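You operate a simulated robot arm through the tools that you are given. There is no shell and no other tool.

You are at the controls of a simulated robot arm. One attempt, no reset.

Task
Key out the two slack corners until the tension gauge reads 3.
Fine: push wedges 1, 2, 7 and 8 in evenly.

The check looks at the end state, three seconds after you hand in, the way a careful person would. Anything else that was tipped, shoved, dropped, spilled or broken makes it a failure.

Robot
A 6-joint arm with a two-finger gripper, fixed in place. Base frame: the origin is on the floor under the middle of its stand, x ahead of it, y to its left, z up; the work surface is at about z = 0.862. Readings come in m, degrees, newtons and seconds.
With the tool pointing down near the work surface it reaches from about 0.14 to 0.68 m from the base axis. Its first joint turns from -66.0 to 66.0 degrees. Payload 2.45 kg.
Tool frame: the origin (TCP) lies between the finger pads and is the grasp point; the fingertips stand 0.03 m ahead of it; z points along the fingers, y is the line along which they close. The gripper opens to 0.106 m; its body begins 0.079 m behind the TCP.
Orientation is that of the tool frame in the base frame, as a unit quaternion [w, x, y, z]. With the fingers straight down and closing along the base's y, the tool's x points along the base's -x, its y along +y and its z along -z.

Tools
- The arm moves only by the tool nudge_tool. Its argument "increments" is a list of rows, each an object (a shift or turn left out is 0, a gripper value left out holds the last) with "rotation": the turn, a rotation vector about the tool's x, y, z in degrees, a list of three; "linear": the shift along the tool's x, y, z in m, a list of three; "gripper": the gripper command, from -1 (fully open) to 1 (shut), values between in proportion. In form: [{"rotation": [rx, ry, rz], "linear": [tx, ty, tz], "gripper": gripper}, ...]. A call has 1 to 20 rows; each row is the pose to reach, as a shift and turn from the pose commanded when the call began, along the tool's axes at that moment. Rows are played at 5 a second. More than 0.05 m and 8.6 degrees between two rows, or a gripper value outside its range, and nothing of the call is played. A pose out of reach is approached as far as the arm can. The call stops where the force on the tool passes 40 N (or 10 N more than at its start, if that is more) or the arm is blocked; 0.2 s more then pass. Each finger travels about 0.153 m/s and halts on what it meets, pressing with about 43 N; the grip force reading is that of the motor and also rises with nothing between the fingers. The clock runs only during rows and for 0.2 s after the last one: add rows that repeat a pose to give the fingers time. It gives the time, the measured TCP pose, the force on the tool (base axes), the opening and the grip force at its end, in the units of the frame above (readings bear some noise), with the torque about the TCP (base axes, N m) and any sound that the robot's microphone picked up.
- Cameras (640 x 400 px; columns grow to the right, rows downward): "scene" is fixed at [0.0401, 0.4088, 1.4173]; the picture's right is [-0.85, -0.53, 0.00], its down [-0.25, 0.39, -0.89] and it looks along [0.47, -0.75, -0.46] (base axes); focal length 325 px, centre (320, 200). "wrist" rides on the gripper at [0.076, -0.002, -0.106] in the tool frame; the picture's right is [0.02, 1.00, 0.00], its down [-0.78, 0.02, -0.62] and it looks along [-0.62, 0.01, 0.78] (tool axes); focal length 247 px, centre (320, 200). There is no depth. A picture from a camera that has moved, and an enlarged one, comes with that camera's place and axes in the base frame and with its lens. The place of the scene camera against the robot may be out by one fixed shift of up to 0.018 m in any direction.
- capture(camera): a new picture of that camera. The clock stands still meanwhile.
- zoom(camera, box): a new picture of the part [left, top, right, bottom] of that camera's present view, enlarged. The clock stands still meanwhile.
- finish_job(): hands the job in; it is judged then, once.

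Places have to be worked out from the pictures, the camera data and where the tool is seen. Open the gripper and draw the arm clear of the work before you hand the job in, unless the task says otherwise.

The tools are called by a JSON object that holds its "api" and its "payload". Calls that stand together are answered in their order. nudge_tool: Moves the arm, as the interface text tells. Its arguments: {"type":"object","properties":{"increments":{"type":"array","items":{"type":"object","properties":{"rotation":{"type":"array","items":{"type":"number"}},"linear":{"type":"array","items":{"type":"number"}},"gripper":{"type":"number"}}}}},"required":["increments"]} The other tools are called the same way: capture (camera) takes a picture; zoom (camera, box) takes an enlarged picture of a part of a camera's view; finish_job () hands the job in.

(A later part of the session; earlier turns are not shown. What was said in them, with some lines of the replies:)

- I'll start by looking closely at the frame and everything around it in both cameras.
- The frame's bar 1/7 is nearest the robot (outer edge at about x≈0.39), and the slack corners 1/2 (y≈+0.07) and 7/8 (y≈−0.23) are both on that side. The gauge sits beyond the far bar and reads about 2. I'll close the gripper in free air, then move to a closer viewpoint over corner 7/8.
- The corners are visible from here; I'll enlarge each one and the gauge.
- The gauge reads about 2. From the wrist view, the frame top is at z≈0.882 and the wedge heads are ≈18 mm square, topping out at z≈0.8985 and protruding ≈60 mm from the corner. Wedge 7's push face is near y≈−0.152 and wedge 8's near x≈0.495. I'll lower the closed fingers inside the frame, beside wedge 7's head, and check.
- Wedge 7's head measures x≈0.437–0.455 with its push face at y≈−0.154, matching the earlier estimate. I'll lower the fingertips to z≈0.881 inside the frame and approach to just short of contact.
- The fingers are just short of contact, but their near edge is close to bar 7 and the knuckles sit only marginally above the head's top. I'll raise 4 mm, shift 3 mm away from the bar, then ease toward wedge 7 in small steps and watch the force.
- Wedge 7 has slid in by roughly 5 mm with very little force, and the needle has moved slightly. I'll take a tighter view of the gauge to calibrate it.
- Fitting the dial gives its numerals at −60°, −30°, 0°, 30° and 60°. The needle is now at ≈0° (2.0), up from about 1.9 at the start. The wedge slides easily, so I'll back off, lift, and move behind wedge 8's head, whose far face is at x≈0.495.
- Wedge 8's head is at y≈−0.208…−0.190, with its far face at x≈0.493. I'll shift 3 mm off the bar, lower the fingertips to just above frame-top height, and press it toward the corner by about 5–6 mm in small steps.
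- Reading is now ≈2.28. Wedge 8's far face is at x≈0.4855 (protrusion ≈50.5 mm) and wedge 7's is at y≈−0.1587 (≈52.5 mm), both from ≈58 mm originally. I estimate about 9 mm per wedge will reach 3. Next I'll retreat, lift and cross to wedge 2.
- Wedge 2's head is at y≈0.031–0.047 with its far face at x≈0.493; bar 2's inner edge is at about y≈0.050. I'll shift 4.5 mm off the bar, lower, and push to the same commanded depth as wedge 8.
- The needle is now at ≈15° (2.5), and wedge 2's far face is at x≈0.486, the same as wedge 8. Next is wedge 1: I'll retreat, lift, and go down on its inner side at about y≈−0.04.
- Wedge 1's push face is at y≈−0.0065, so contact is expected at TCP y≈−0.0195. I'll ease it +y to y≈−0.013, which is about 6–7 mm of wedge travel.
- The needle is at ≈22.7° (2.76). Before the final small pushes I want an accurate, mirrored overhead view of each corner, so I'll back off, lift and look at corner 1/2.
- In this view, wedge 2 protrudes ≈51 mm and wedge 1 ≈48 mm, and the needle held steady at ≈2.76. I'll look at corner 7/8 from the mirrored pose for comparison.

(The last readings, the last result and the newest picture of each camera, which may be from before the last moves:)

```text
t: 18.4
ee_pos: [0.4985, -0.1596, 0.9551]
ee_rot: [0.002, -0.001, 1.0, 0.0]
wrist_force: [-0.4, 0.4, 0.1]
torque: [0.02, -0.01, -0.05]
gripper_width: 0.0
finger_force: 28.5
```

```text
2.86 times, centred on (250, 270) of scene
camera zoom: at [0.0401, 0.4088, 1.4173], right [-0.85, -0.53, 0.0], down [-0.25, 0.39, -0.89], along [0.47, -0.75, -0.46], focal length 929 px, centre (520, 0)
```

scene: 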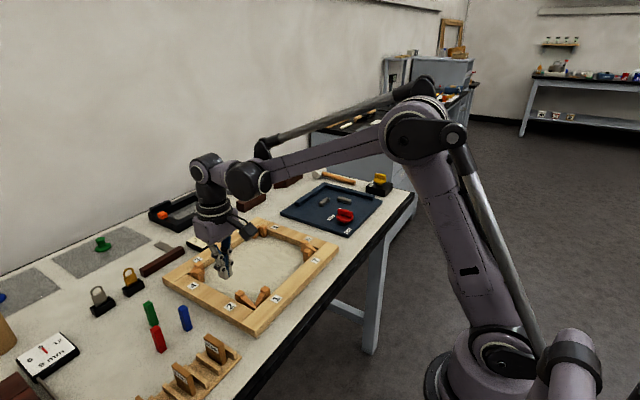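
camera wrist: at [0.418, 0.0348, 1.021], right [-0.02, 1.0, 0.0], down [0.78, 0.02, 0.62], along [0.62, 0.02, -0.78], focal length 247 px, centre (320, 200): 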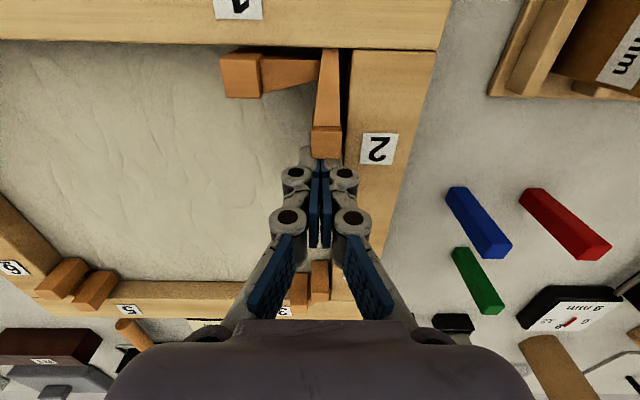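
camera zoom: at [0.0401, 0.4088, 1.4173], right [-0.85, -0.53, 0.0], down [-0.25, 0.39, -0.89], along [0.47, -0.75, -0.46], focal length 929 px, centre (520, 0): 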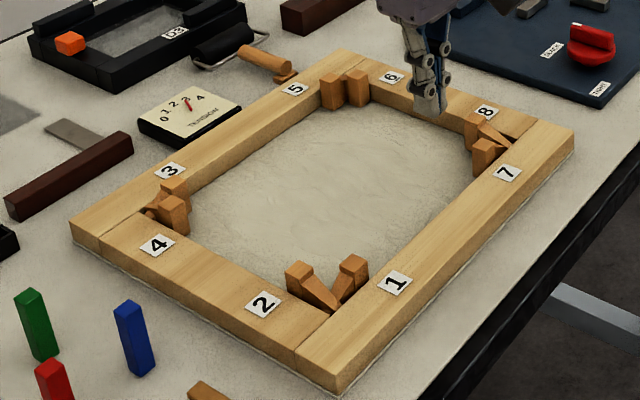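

In the mirrored views, wedges 8 and 2 match, while wedge 7 is about 3.5 mm less inserted than wedge 1. Wedge 1 is therefore deepest and near the target (≈48.5 mm protrusion), and 7, 8 and 2 each need about 2.5–3 mm more. I'll push wedge 8 by 2.5 mm first.

{"api": "nudge_tool", "payload": {"increments": [{"linear": [-0.015, -0.0356, 0.0], "gripper": 1}, {"linear": [-0.015, -0.0356, 0.02], "gripper": 1}, {"linear": [-0.015, -0.0356, 0.04], "gripper": 1}, {"linear": [-0.006, -0.0356, 0.04], "gripper": 1}, {"linear": [0.0, -0.0356, 0.04], "gripper": 1}, {"linear": [0.002, -0.0356, 0.04], "gripper": 1}, {"linear": [0.0035, -0.0356, 0.04], "gripper": 1}, {"linear": [0.0045, -0.0356, 0.04], "gripper": 1}, {"linear": [0.0055, -0.0356, 0.04], "gripper": 1}, {"linear": [0.0055, -0.0356, 0.04], "gripper": 1}]}}

{"api": "zoom", "payload": {"camera": "wrist", "box": [220, 0, 420, 180]}}

{"api": "zoom", "payload": {"camera": "scene", "box": [184, 226, 224, 251]}}

```text
t: 20.6
ee_pos: [0.4932, -0.1963, 0.9153]
ee_rot: [0.0, 0.0, 1.0, 0.0]
wrist_force: [-0.4, 0.0, 0.1]
torque: [0.01, 0.0, 0.05]
gripper_width: 0.0001
finger_force: 28.5
```

```text
2.22 times, centred on (320, 90) of wrist
camera zoom: at [0.4158, -0.1974, 1.0212], right [-0.02, 1.0, 0.0], down [0.78, 0.02, 0.62], along [0.62, 0.01, -0.78], focal length 549 px, centre (320, 444)
```

zoom: 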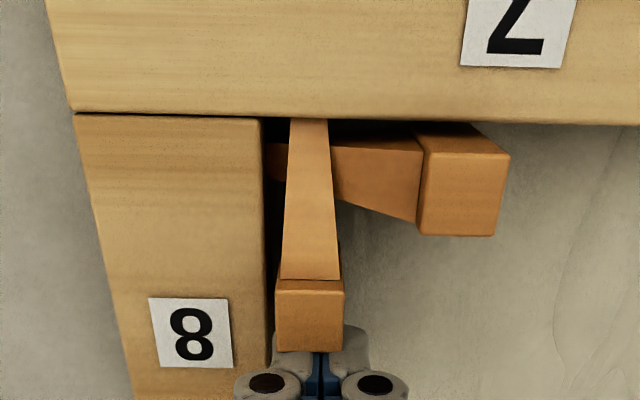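

```text
16.00 times, centred on (204, 238) of scene
camera zoom: at [0.0401, 0.4088, 1.4173], right [-0.85, -0.53, 0.0], down [-0.25, 0.39, -0.89], along [0.47, -0.75, -0.46], focal length 5200 px, centre (2176, -416)
```

zoom: 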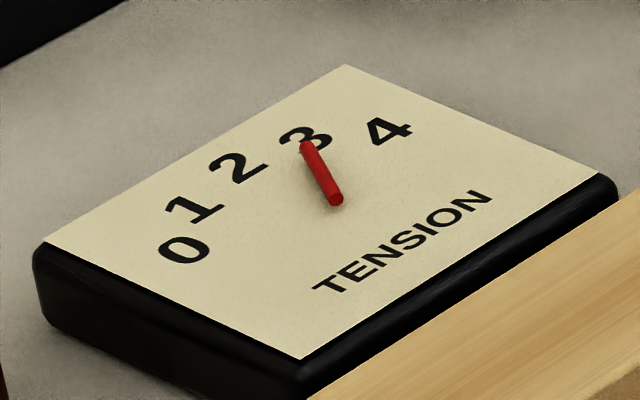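

Wedge 8 moved about 2 mm and the needle is at ≈25° (2.83). Next I'll push wedge 7 by about 2.5 mm.

{"api": "nudge_tool", "payload": {"increments": [{"linear": [-0.01, 0.0, 0.0], "gripper": 1}, {"linear": [-0.012, 0.0, -0.02], "gripper": 1}, {"linear": [-0.012, 0.01, -0.045], "gripper": 1}, {"linear": [0.015, 0.04, -0.045], "gripper": 1}, {"linear": [0.0419, 0.068, -0.045], "gripper": 1}, {"linear": [0.0419, 0.068, -0.02], "gripper": 1}, {"linear": [0.0419, 0.068, 0.0], "gripper": 1}, {"linear": [0.0419, 0.06, 0.0], "gripper": 1}, {"linear": [0.0419, 0.053, 0.0], "gripper": 1}, {"linear": [0.0419, 0.051, 0.0], "gripper": 1}, {"linear": [0.0419, 0.0495, 0.0], "gripper": 1}, {"linear": [0.0419, 0.0485, 0.0], "gripper": 1}, {"linear": [0.0419, 0.0485, 0.0], "gripper": 1}]}}

{"api": "zoom", "payload": {"camera": "wrist", "box": [200, 20, 400, 180]}}

{"api": "zoom", "payload": {"camera": "scene", "box": [184, 226, 224, 251]}}

```text
t: 23.4
ee_pos: [0.4525, -0.1491, 0.9134]
ee_rot: [0.001, 0.0, 1.0, 0.0]
wrist_force: [-0.4, -0.3, -0.1]
torque: [0.0, 0.01, -0.02]
gripper_width: 0.0
finger_force: 28.3
```

```text
2.50 times, centred on (300, 100) of wrist
camera zoom: at [0.3741, -0.1483, 1.0202], right [-0.02, 1.0, 0.0], down [0.78, 0.02, 0.62], along [0.62, 0.01, -0.78], focal length 617 px, centre (370, 450)
```

zoom: 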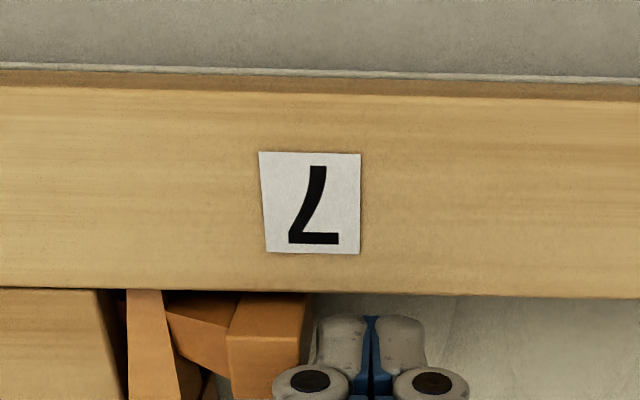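

```text
16.00 times, centred on (204, 238) of scene
camera zoom: at [0.0401, 0.4088, 1.4173], right [-0.85, -0.53, 0.0], down [-0.25, 0.39, -0.89], along [0.47, -0.75, -0.46], focal length 5200 px, centre (2176, -416)
```

zoom: 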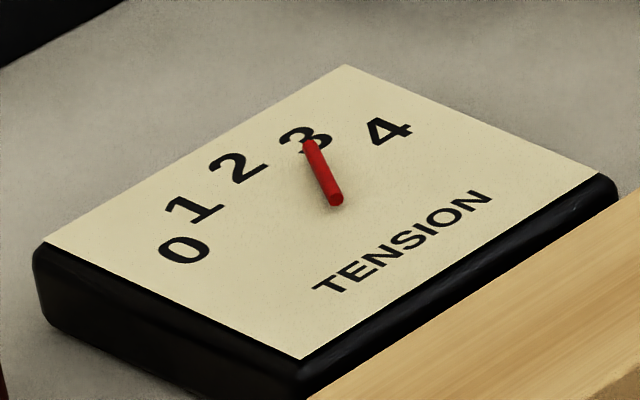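

Reading is ≈26.6° (2.89). I'll push wedge 2 by about 2.5 mm now.

{"api": "nudge_tool", "payload": {"increments": [{"linear": [0.0, 0.01, 0.0], "gripper": 1}, {"linear": [0.0, 0.012, -0.025], "gripper": 1}, {"linear": [-0.02, 0.03, -0.05], "gripper": 1}, {"linear": [-0.04, 0.065, -0.05], "gripper": 1}, {"linear": [-0.0574, 0.1, -0.05], "gripper": 1}, {"linear": [-0.0574, 0.142, -0.05], "gripper": 1}, {"linear": [-0.0574, 0.183, -0.05], "gripper": 1}, {"linear": [-0.0574, 0.183, -0.05], "gripper": 1}, {"linear": [-0.0574, 0.183, -0.025], "gripper": 1}, {"linear": [-0.0574, 0.183, 0.0], "gripper": 1}, {"linear": [-0.0494, 0.183, 0.0], "gripper": 1}, {"linear": [-0.0454, 0.183, 0.0], "gripper": 1}, {"linear": [-0.0439, 0.183, 0.0], "gripper": 1}, {"linear": [-0.0429, 0.183, 0.0], "gripper": 1}, {"linear": [-0.0419, 0.183, 0.0], "gripper": 1}, {"linear": [-0.0419, 0.183, 0.0], "gripper": 1}]}}

{"api": "zoom", "payload": {"camera": "wrist", "box": [220, 0, 420, 180]}}

{"api": "zoom", "payload": {"camera": "scene", "box": [184, 226, 224, 251]}}

```text
t: 26.8
ee_pos: [0.4927, 0.036, 0.9162]
ee_rot: [0.001, -0.001, 1.0, 0.0]
wrist_force: [0.4, 0.4, 0.4]
torque: [0.01, 0.0, 0.0]
gripper_width: 0.0
finger_force: 28.2
```

```text
2.22 times, centred on (320, 90) of wrist
camera zoom: at [0.4151, 0.0344, 1.0212], right [-0.02, 1.0, 0.0], down [0.78, 0.02, 0.62], along [0.62, 0.01, -0.78], focal length 549 px, centre (320, 444)
```

zoom: 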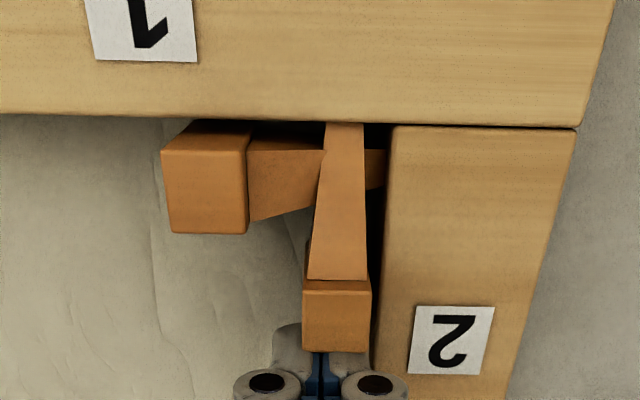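

```text
16.00 times, centred on (204, 238) of scene
camera zoom: at [0.0401, 0.4088, 1.4173], right [-0.85, -0.53, 0.0], down [-0.25, 0.39, -0.89], along [0.47, -0.75, -0.46], focal length 5200 px, centre (2176, -416)
```

zoom: 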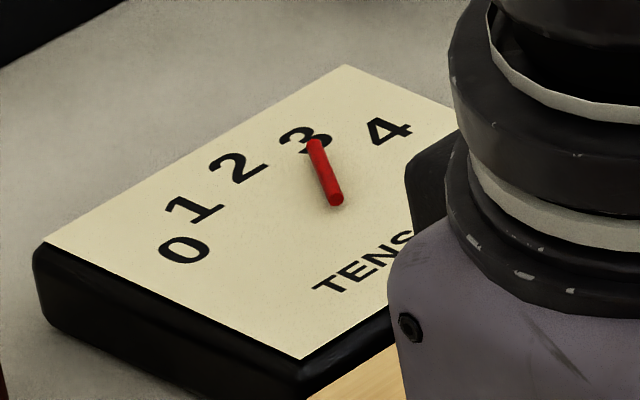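

The needle is at ≈29.5° (2.98). I'll back off, lift, and re-measure both corners from the mirrored viewpoints.

{"api": "nudge_tool", "payload": {"increments": [{"linear": [-0.01, 0.0, 0.0], "gripper": 1}, {"linear": [-0.012, 0.0, -0.02], "gripper": 1}, {"linear": [-0.012, -0.01, -0.04], "gripper": 1}, {"linear": [-0.0055, -0.0355, -0.04], "gripper": 1}, {"linear": [-0.0055, -0.0355, -0.04], "gripper": 1}, {"linear": [-0.0055, -0.0355, -0.04], "gripper": 1}]}}

{"api": "zoom", "payload": {"camera": "wrist", "box": [280, 10, 440, 170]}}

{"api": "zoom", "payload": {"camera": "scene", "box": [194, 230, 214, 243]}}

```text
t: 28.2
ee_pos: [0.4997, -0.0001, 0.9574]
ee_rot: [0.001, -0.001, 1.0, 0.0]
wrist_force: [0.5, 0.4, -0.5]
torque: [0.03, 0.0, 0.0]
gripper_width: 0.0002
finger_force: 28.2
```

```text
2.50 times, centred on (360, 90) of wrist
camera zoom: at [0.4228, -0.0004, 1.063], right [-0.02, 1.0, 0.0], down [0.78, 0.02, 0.62], along [0.62, 0.01, -0.78], focal length 617 px, centre (220, 475)
```

zoom: 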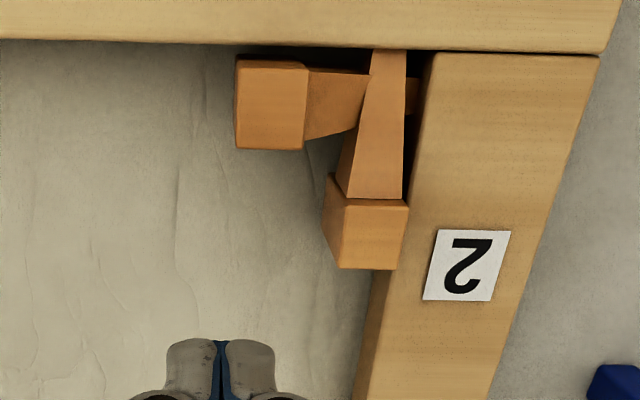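

```text
16.00 times, centred on (204, 236) of scene
camera zoom: at [0.0401, 0.4088, 1.4173], right [-0.85, -0.53, 0.0], down [-0.25, 0.39, -0.89], along [0.47, -0.75, -0.46], focal length 5200 px, centre (2176, -384)
```

zoom: 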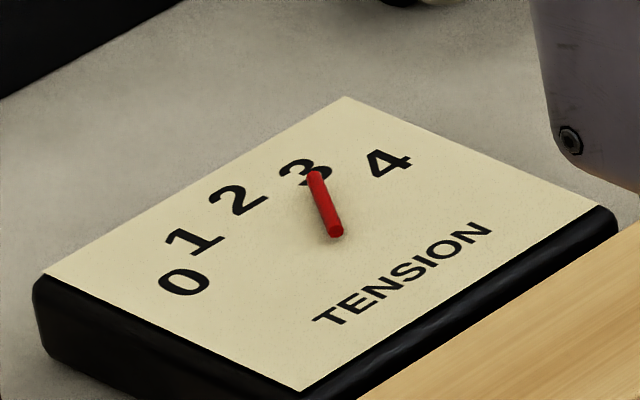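

The needle is now at 30.0°, which is exactly 3. Corner 1/2 measures ≈47.6 mm and ≈48.1 mm. I'll verify corner 7/8 from the mirrored pose.

{"api": "nudge_tool", "payload": {"increments": [{"linear": [0.0, -0.04, 0.0], "gripper": 1}, {"linear": [0.0, -0.08, 0.0], "gripper": 1}, {"linear": [0.0, -0.12, 0.0], "gripper": 1}, {"linear": [0.0, -0.1604, 0.0], "gripper": 1}, {"linear": [0.0, -0.1604, 0.0], "gripper": 1}, {"linear": [0.0, -0.1604, 0.0], "gripper": 1}]}}

{"api": "zoom", "payload": {"camera": "wrist", "box": [200, 10, 360, 170]}}

{"api": "zoom", "payload": {"camera": "scene", "box": [184, 226, 224, 251]}}

```text
t: 29.6
ee_pos: [0.5033, -0.1608, 0.9534]
ee_rot: [0.0, -0.002, 1.0, 0.0]
wrist_force: [-0.3, 0.9, -0.6]
torque: [-0.02, 0.01, -0.03]
gripper_width: 0.0
finger_force: 28.6
```

```text
2.50 times, centred on (280, 90) of wrist
camera zoom: at [0.4246, -0.1623, 1.0607], right [-0.02, 1.0, 0.0], down [0.78, 0.02, 0.62], along [0.62, 0.01, -0.78], focal length 617 px, centre (420, 475)
```

zoom: 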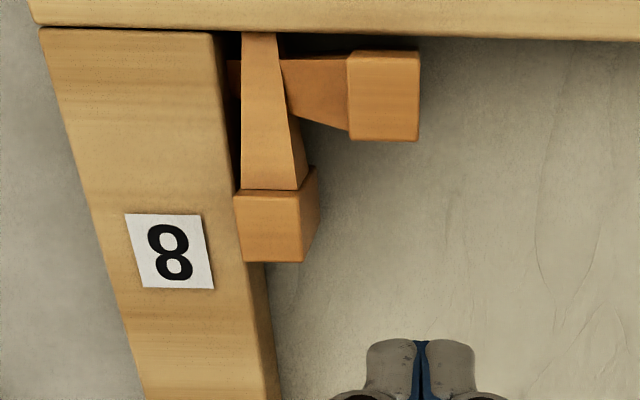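

```text
16.00 times, centred on (204, 238) of scene
camera zoom: at [0.0401, 0.4088, 1.4173], right [-0.85, -0.53, 0.0], down [-0.25, 0.39, -0.89], along [0.47, -0.75, -0.46], focal length 5200 px, centre (2176, -416)
```

zoom: 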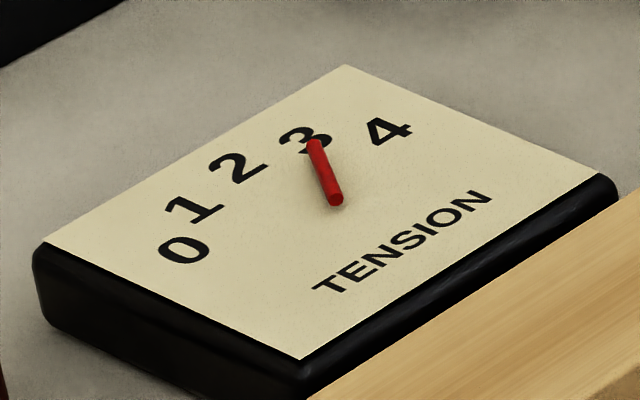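

Corner 7/8 measures ≈49.6 mm for wedge 7 and ≈48.3 mm for wedge 8, and the gauge still shows 3.0. Wedge 7 lags the others by about 1–2 mm, so I'll give it one last ~1.2 mm push. That should move the gauge by only about 0.03.

{"api": "nudge_tool", "payload": {"increments": [{"linear": [0.025, 0.018, 0.0], "gripper": 1}, {"linear": [0.0474, 0.0324, 0.0], "gripper": 1}, {"linear": [0.0474, 0.0324, 0.02], "gripper": 1}, {"linear": [0.0474, 0.0324, 0.04], "gripper": 1}, {"linear": [0.0474, 0.022, 0.04], "gripper": 1}, {"linear": [0.0474, 0.016, 0.04], "gripper": 1}, {"linear": [0.0474, 0.0135, 0.04], "gripper": 1}, {"linear": [0.0474, 0.0125, 0.04], "gripper": 1}, {"linear": [0.0474, 0.0121, 0.04], "gripper": 1}, {"linear": [0.0474, 0.0117, 0.04], "gripper": 1}, {"linear": [0.0474, 0.0117, 0.04], "gripper": 1}]}}

{"api": "zoom", "payload": {"camera": "wrist", "box": [200, 20, 400, 180]}}

{"api": "zoom", "payload": {"camera": "scene", "box": [184, 226, 224, 251]}}

```text
t: 32.0
ee_pos: [0.4509, -0.1488, 0.9156]
ee_rot: [0.001, -0.001, 1.0, 0.0]
wrist_force: [-0.2, -0.7, 1.4]
torque: [-0.03, -0.01, 0.0]
gripper_width: 0.0
finger_force: 28.9
```

```text
2.50 times, centred on (300, 100) of wrist
camera zoom: at [0.3741, -0.1497, 1.0211], right [-0.02, 1.0, 0.0], down [0.78, 0.02, 0.62], along [0.62, 0.01, -0.78], focal length 617 px, centre (370, 450)
```

zoom: 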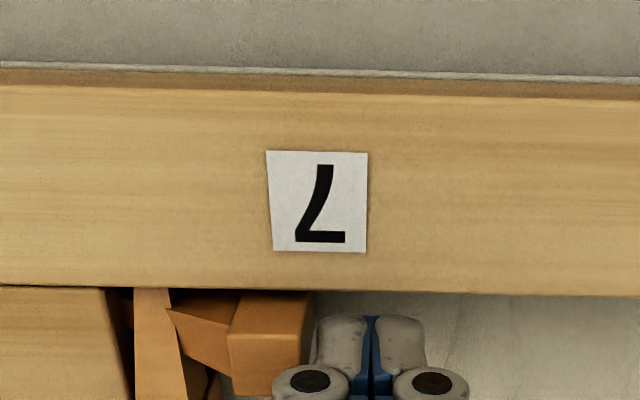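

```text
16.00 times, centred on (204, 238) of scene
camera zoom: at [0.0401, 0.4088, 1.4173], right [-0.85, -0.53, 0.0], down [-0.25, 0.39, -0.89], along [0.47, -0.75, -0.46], focal length 5200 px, centre (2176, -416)
```

zoom: 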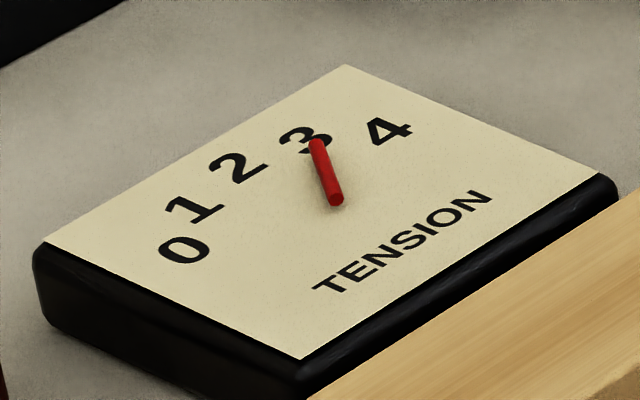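

The needle is at ≈31° (3.03) and the wedges are now even to about 1 mm. I'll retreat from the wedge, lift straight up, draw back to the starting position and open the gripper.

{"api": "nudge_tool", "payload": {"increments": [{"linear": [0.0, 0.012, 0.0], "gripper": 1}, {"linear": [0.0, 0.03, -0.01], "gripper": 1}, {"linear": [0.0, 0.03, -0.05], "gripper": 1}, {"linear": [0.0, 0.03, -0.09], "gripper": 1}, {"linear": [0.03, 0.03, -0.13], "gripper": 1}, {"linear": [0.065, 0.03, -0.16], "gripper": 1}, {"linear": [0.1, 0.03, -0.18], "gripper": 1}, {"linear": [0.134, 0.03, -0.18], "gripper": 1}, {"linear": [0.134, 0.03, -0.18], "gripper": -1}, {"linear": [0.134, 0.03, -0.18], "gripper": -1}, {"linear": [0.134, 0.03, -0.18], "gripper": -1}, {"linear": [0.134, 0.03, -0.18], "gripper": -1}]}}

{"api": "capture", "payload": {"camera": "wrist"}}

{"api": "capture", "payload": {"camera": "scene"}}

{"api": "zoom", "payload": {"camera": "scene", "box": [184, 226, 224, 251]}}

{"api": "zoom", "payload": {"camera": "scene", "box": [140, 200, 360, 340]}}

{"api": "zoom", "payload": {"camera": "wrist", "box": [200, 120, 480, 300]}}

```text
t: 34.6
ee_pos: [0.3186, -0.1188, 1.0934]
ee_rot: [0.001, 0.0, 1.0, 0.0]
wrist_force: [-0.3, -1.1, 0.1]
torque: [-0.02, -0.01, 0.0]
gripper_width: 0.1062
finger_force: 0.1
```

```text
taken
camera wrist: at [0.2417, -0.1206, 1.2], right [-0.02, 1.0, 0.0], down [0.78, 0.02, 0.62], along [0.62, 0.01, -0.78], focal length 247 px, centre (320, 200)
```

wrist: 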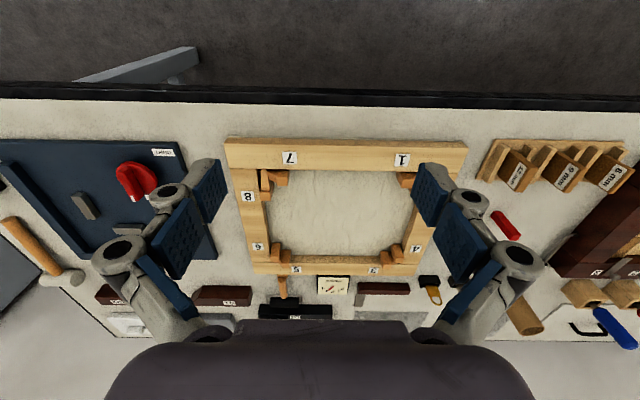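

```text
taken
```

scene: 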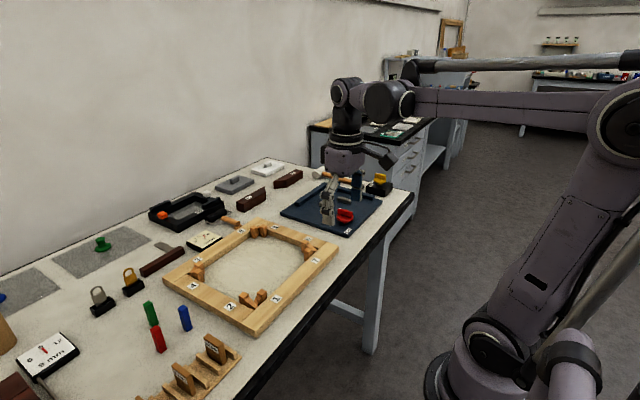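

```text
16.00 times, centred on (204, 238) of scene
camera zoom: at [0.0401, 0.4088, 1.4173], right [-0.85, -0.53, 0.0], down [-0.25, 0.39, -0.89], along [0.47, -0.75, -0.46], focal length 5200 px, centre (2176, -416)
```

zoom: 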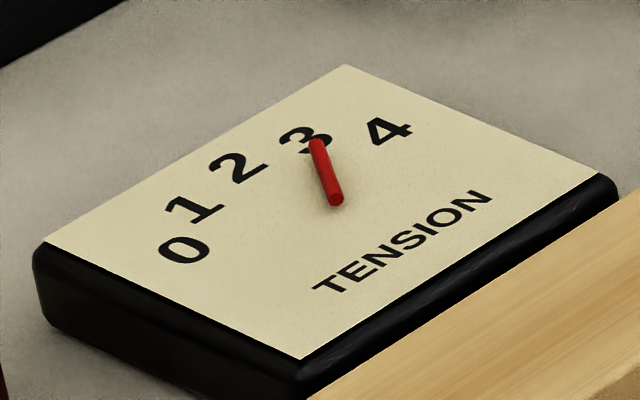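

```text
2.86 times, centred on (250, 270) of scene
camera zoom: at [0.0401, 0.4088, 1.4173], right [-0.85, -0.53, 0.0], down [-0.25, 0.39, -0.89], along [0.47, -0.75, -0.46], focal length 929 px, centre (520, 0)
```

zoom: 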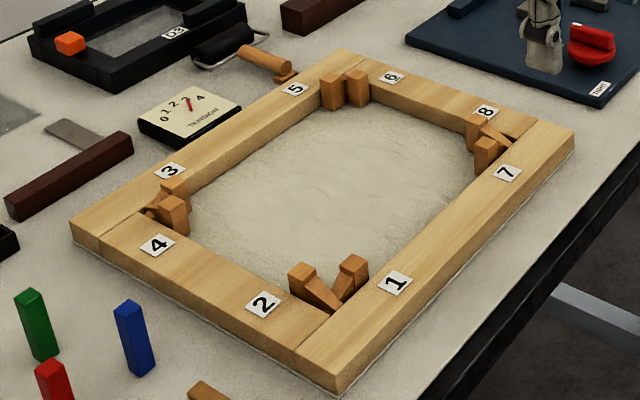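

```text
2.22 times, centred on (340, 210) of wrist
camera zoom: at [0.2417, -0.1206, 1.2], right [-0.02, 1.0, 0.0], down [0.78, 0.02, 0.62], along [0.62, 0.01, -0.78], focal length 549 px, centre (276, 178)
```

zoom: 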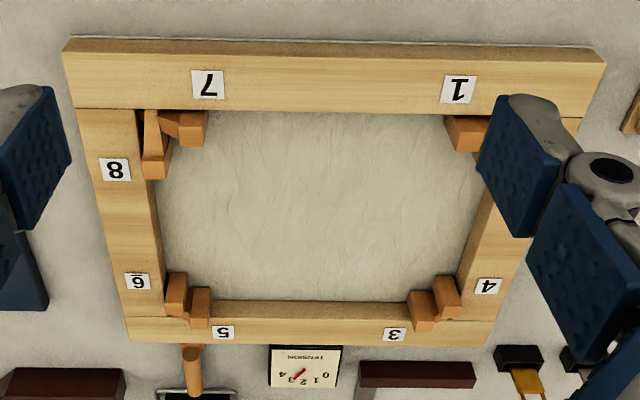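

The gauge holds at 3, wedges 1, 2, 7 and 8 are evenly in, the frame and wedges 3–6 haven't moved, and nothing else was disturbed. The gripper is open and the arm is clear, so I'm handing in the job.

{"api": "finish_job", "payload": {}}

```text
The job is handed in.
```

The tension gauge reads 3 (about 3.03 by my measurement of the needle angle), up from about 1.9 at the start, and I've handed the job in.

- **Wedges:** I pushed 1, 2, 7 and 8 in by roughly 9–10 mm each. By the camera measurements they are even to about 1 mm.
- **Rest of the bench:** In the final pictures the frame and wedges 3 to 6 are where they started. I saw nothing else tipped or shifted.
- **Arm:** The gripper is open and the arm is back near its starting position, clear of the work.
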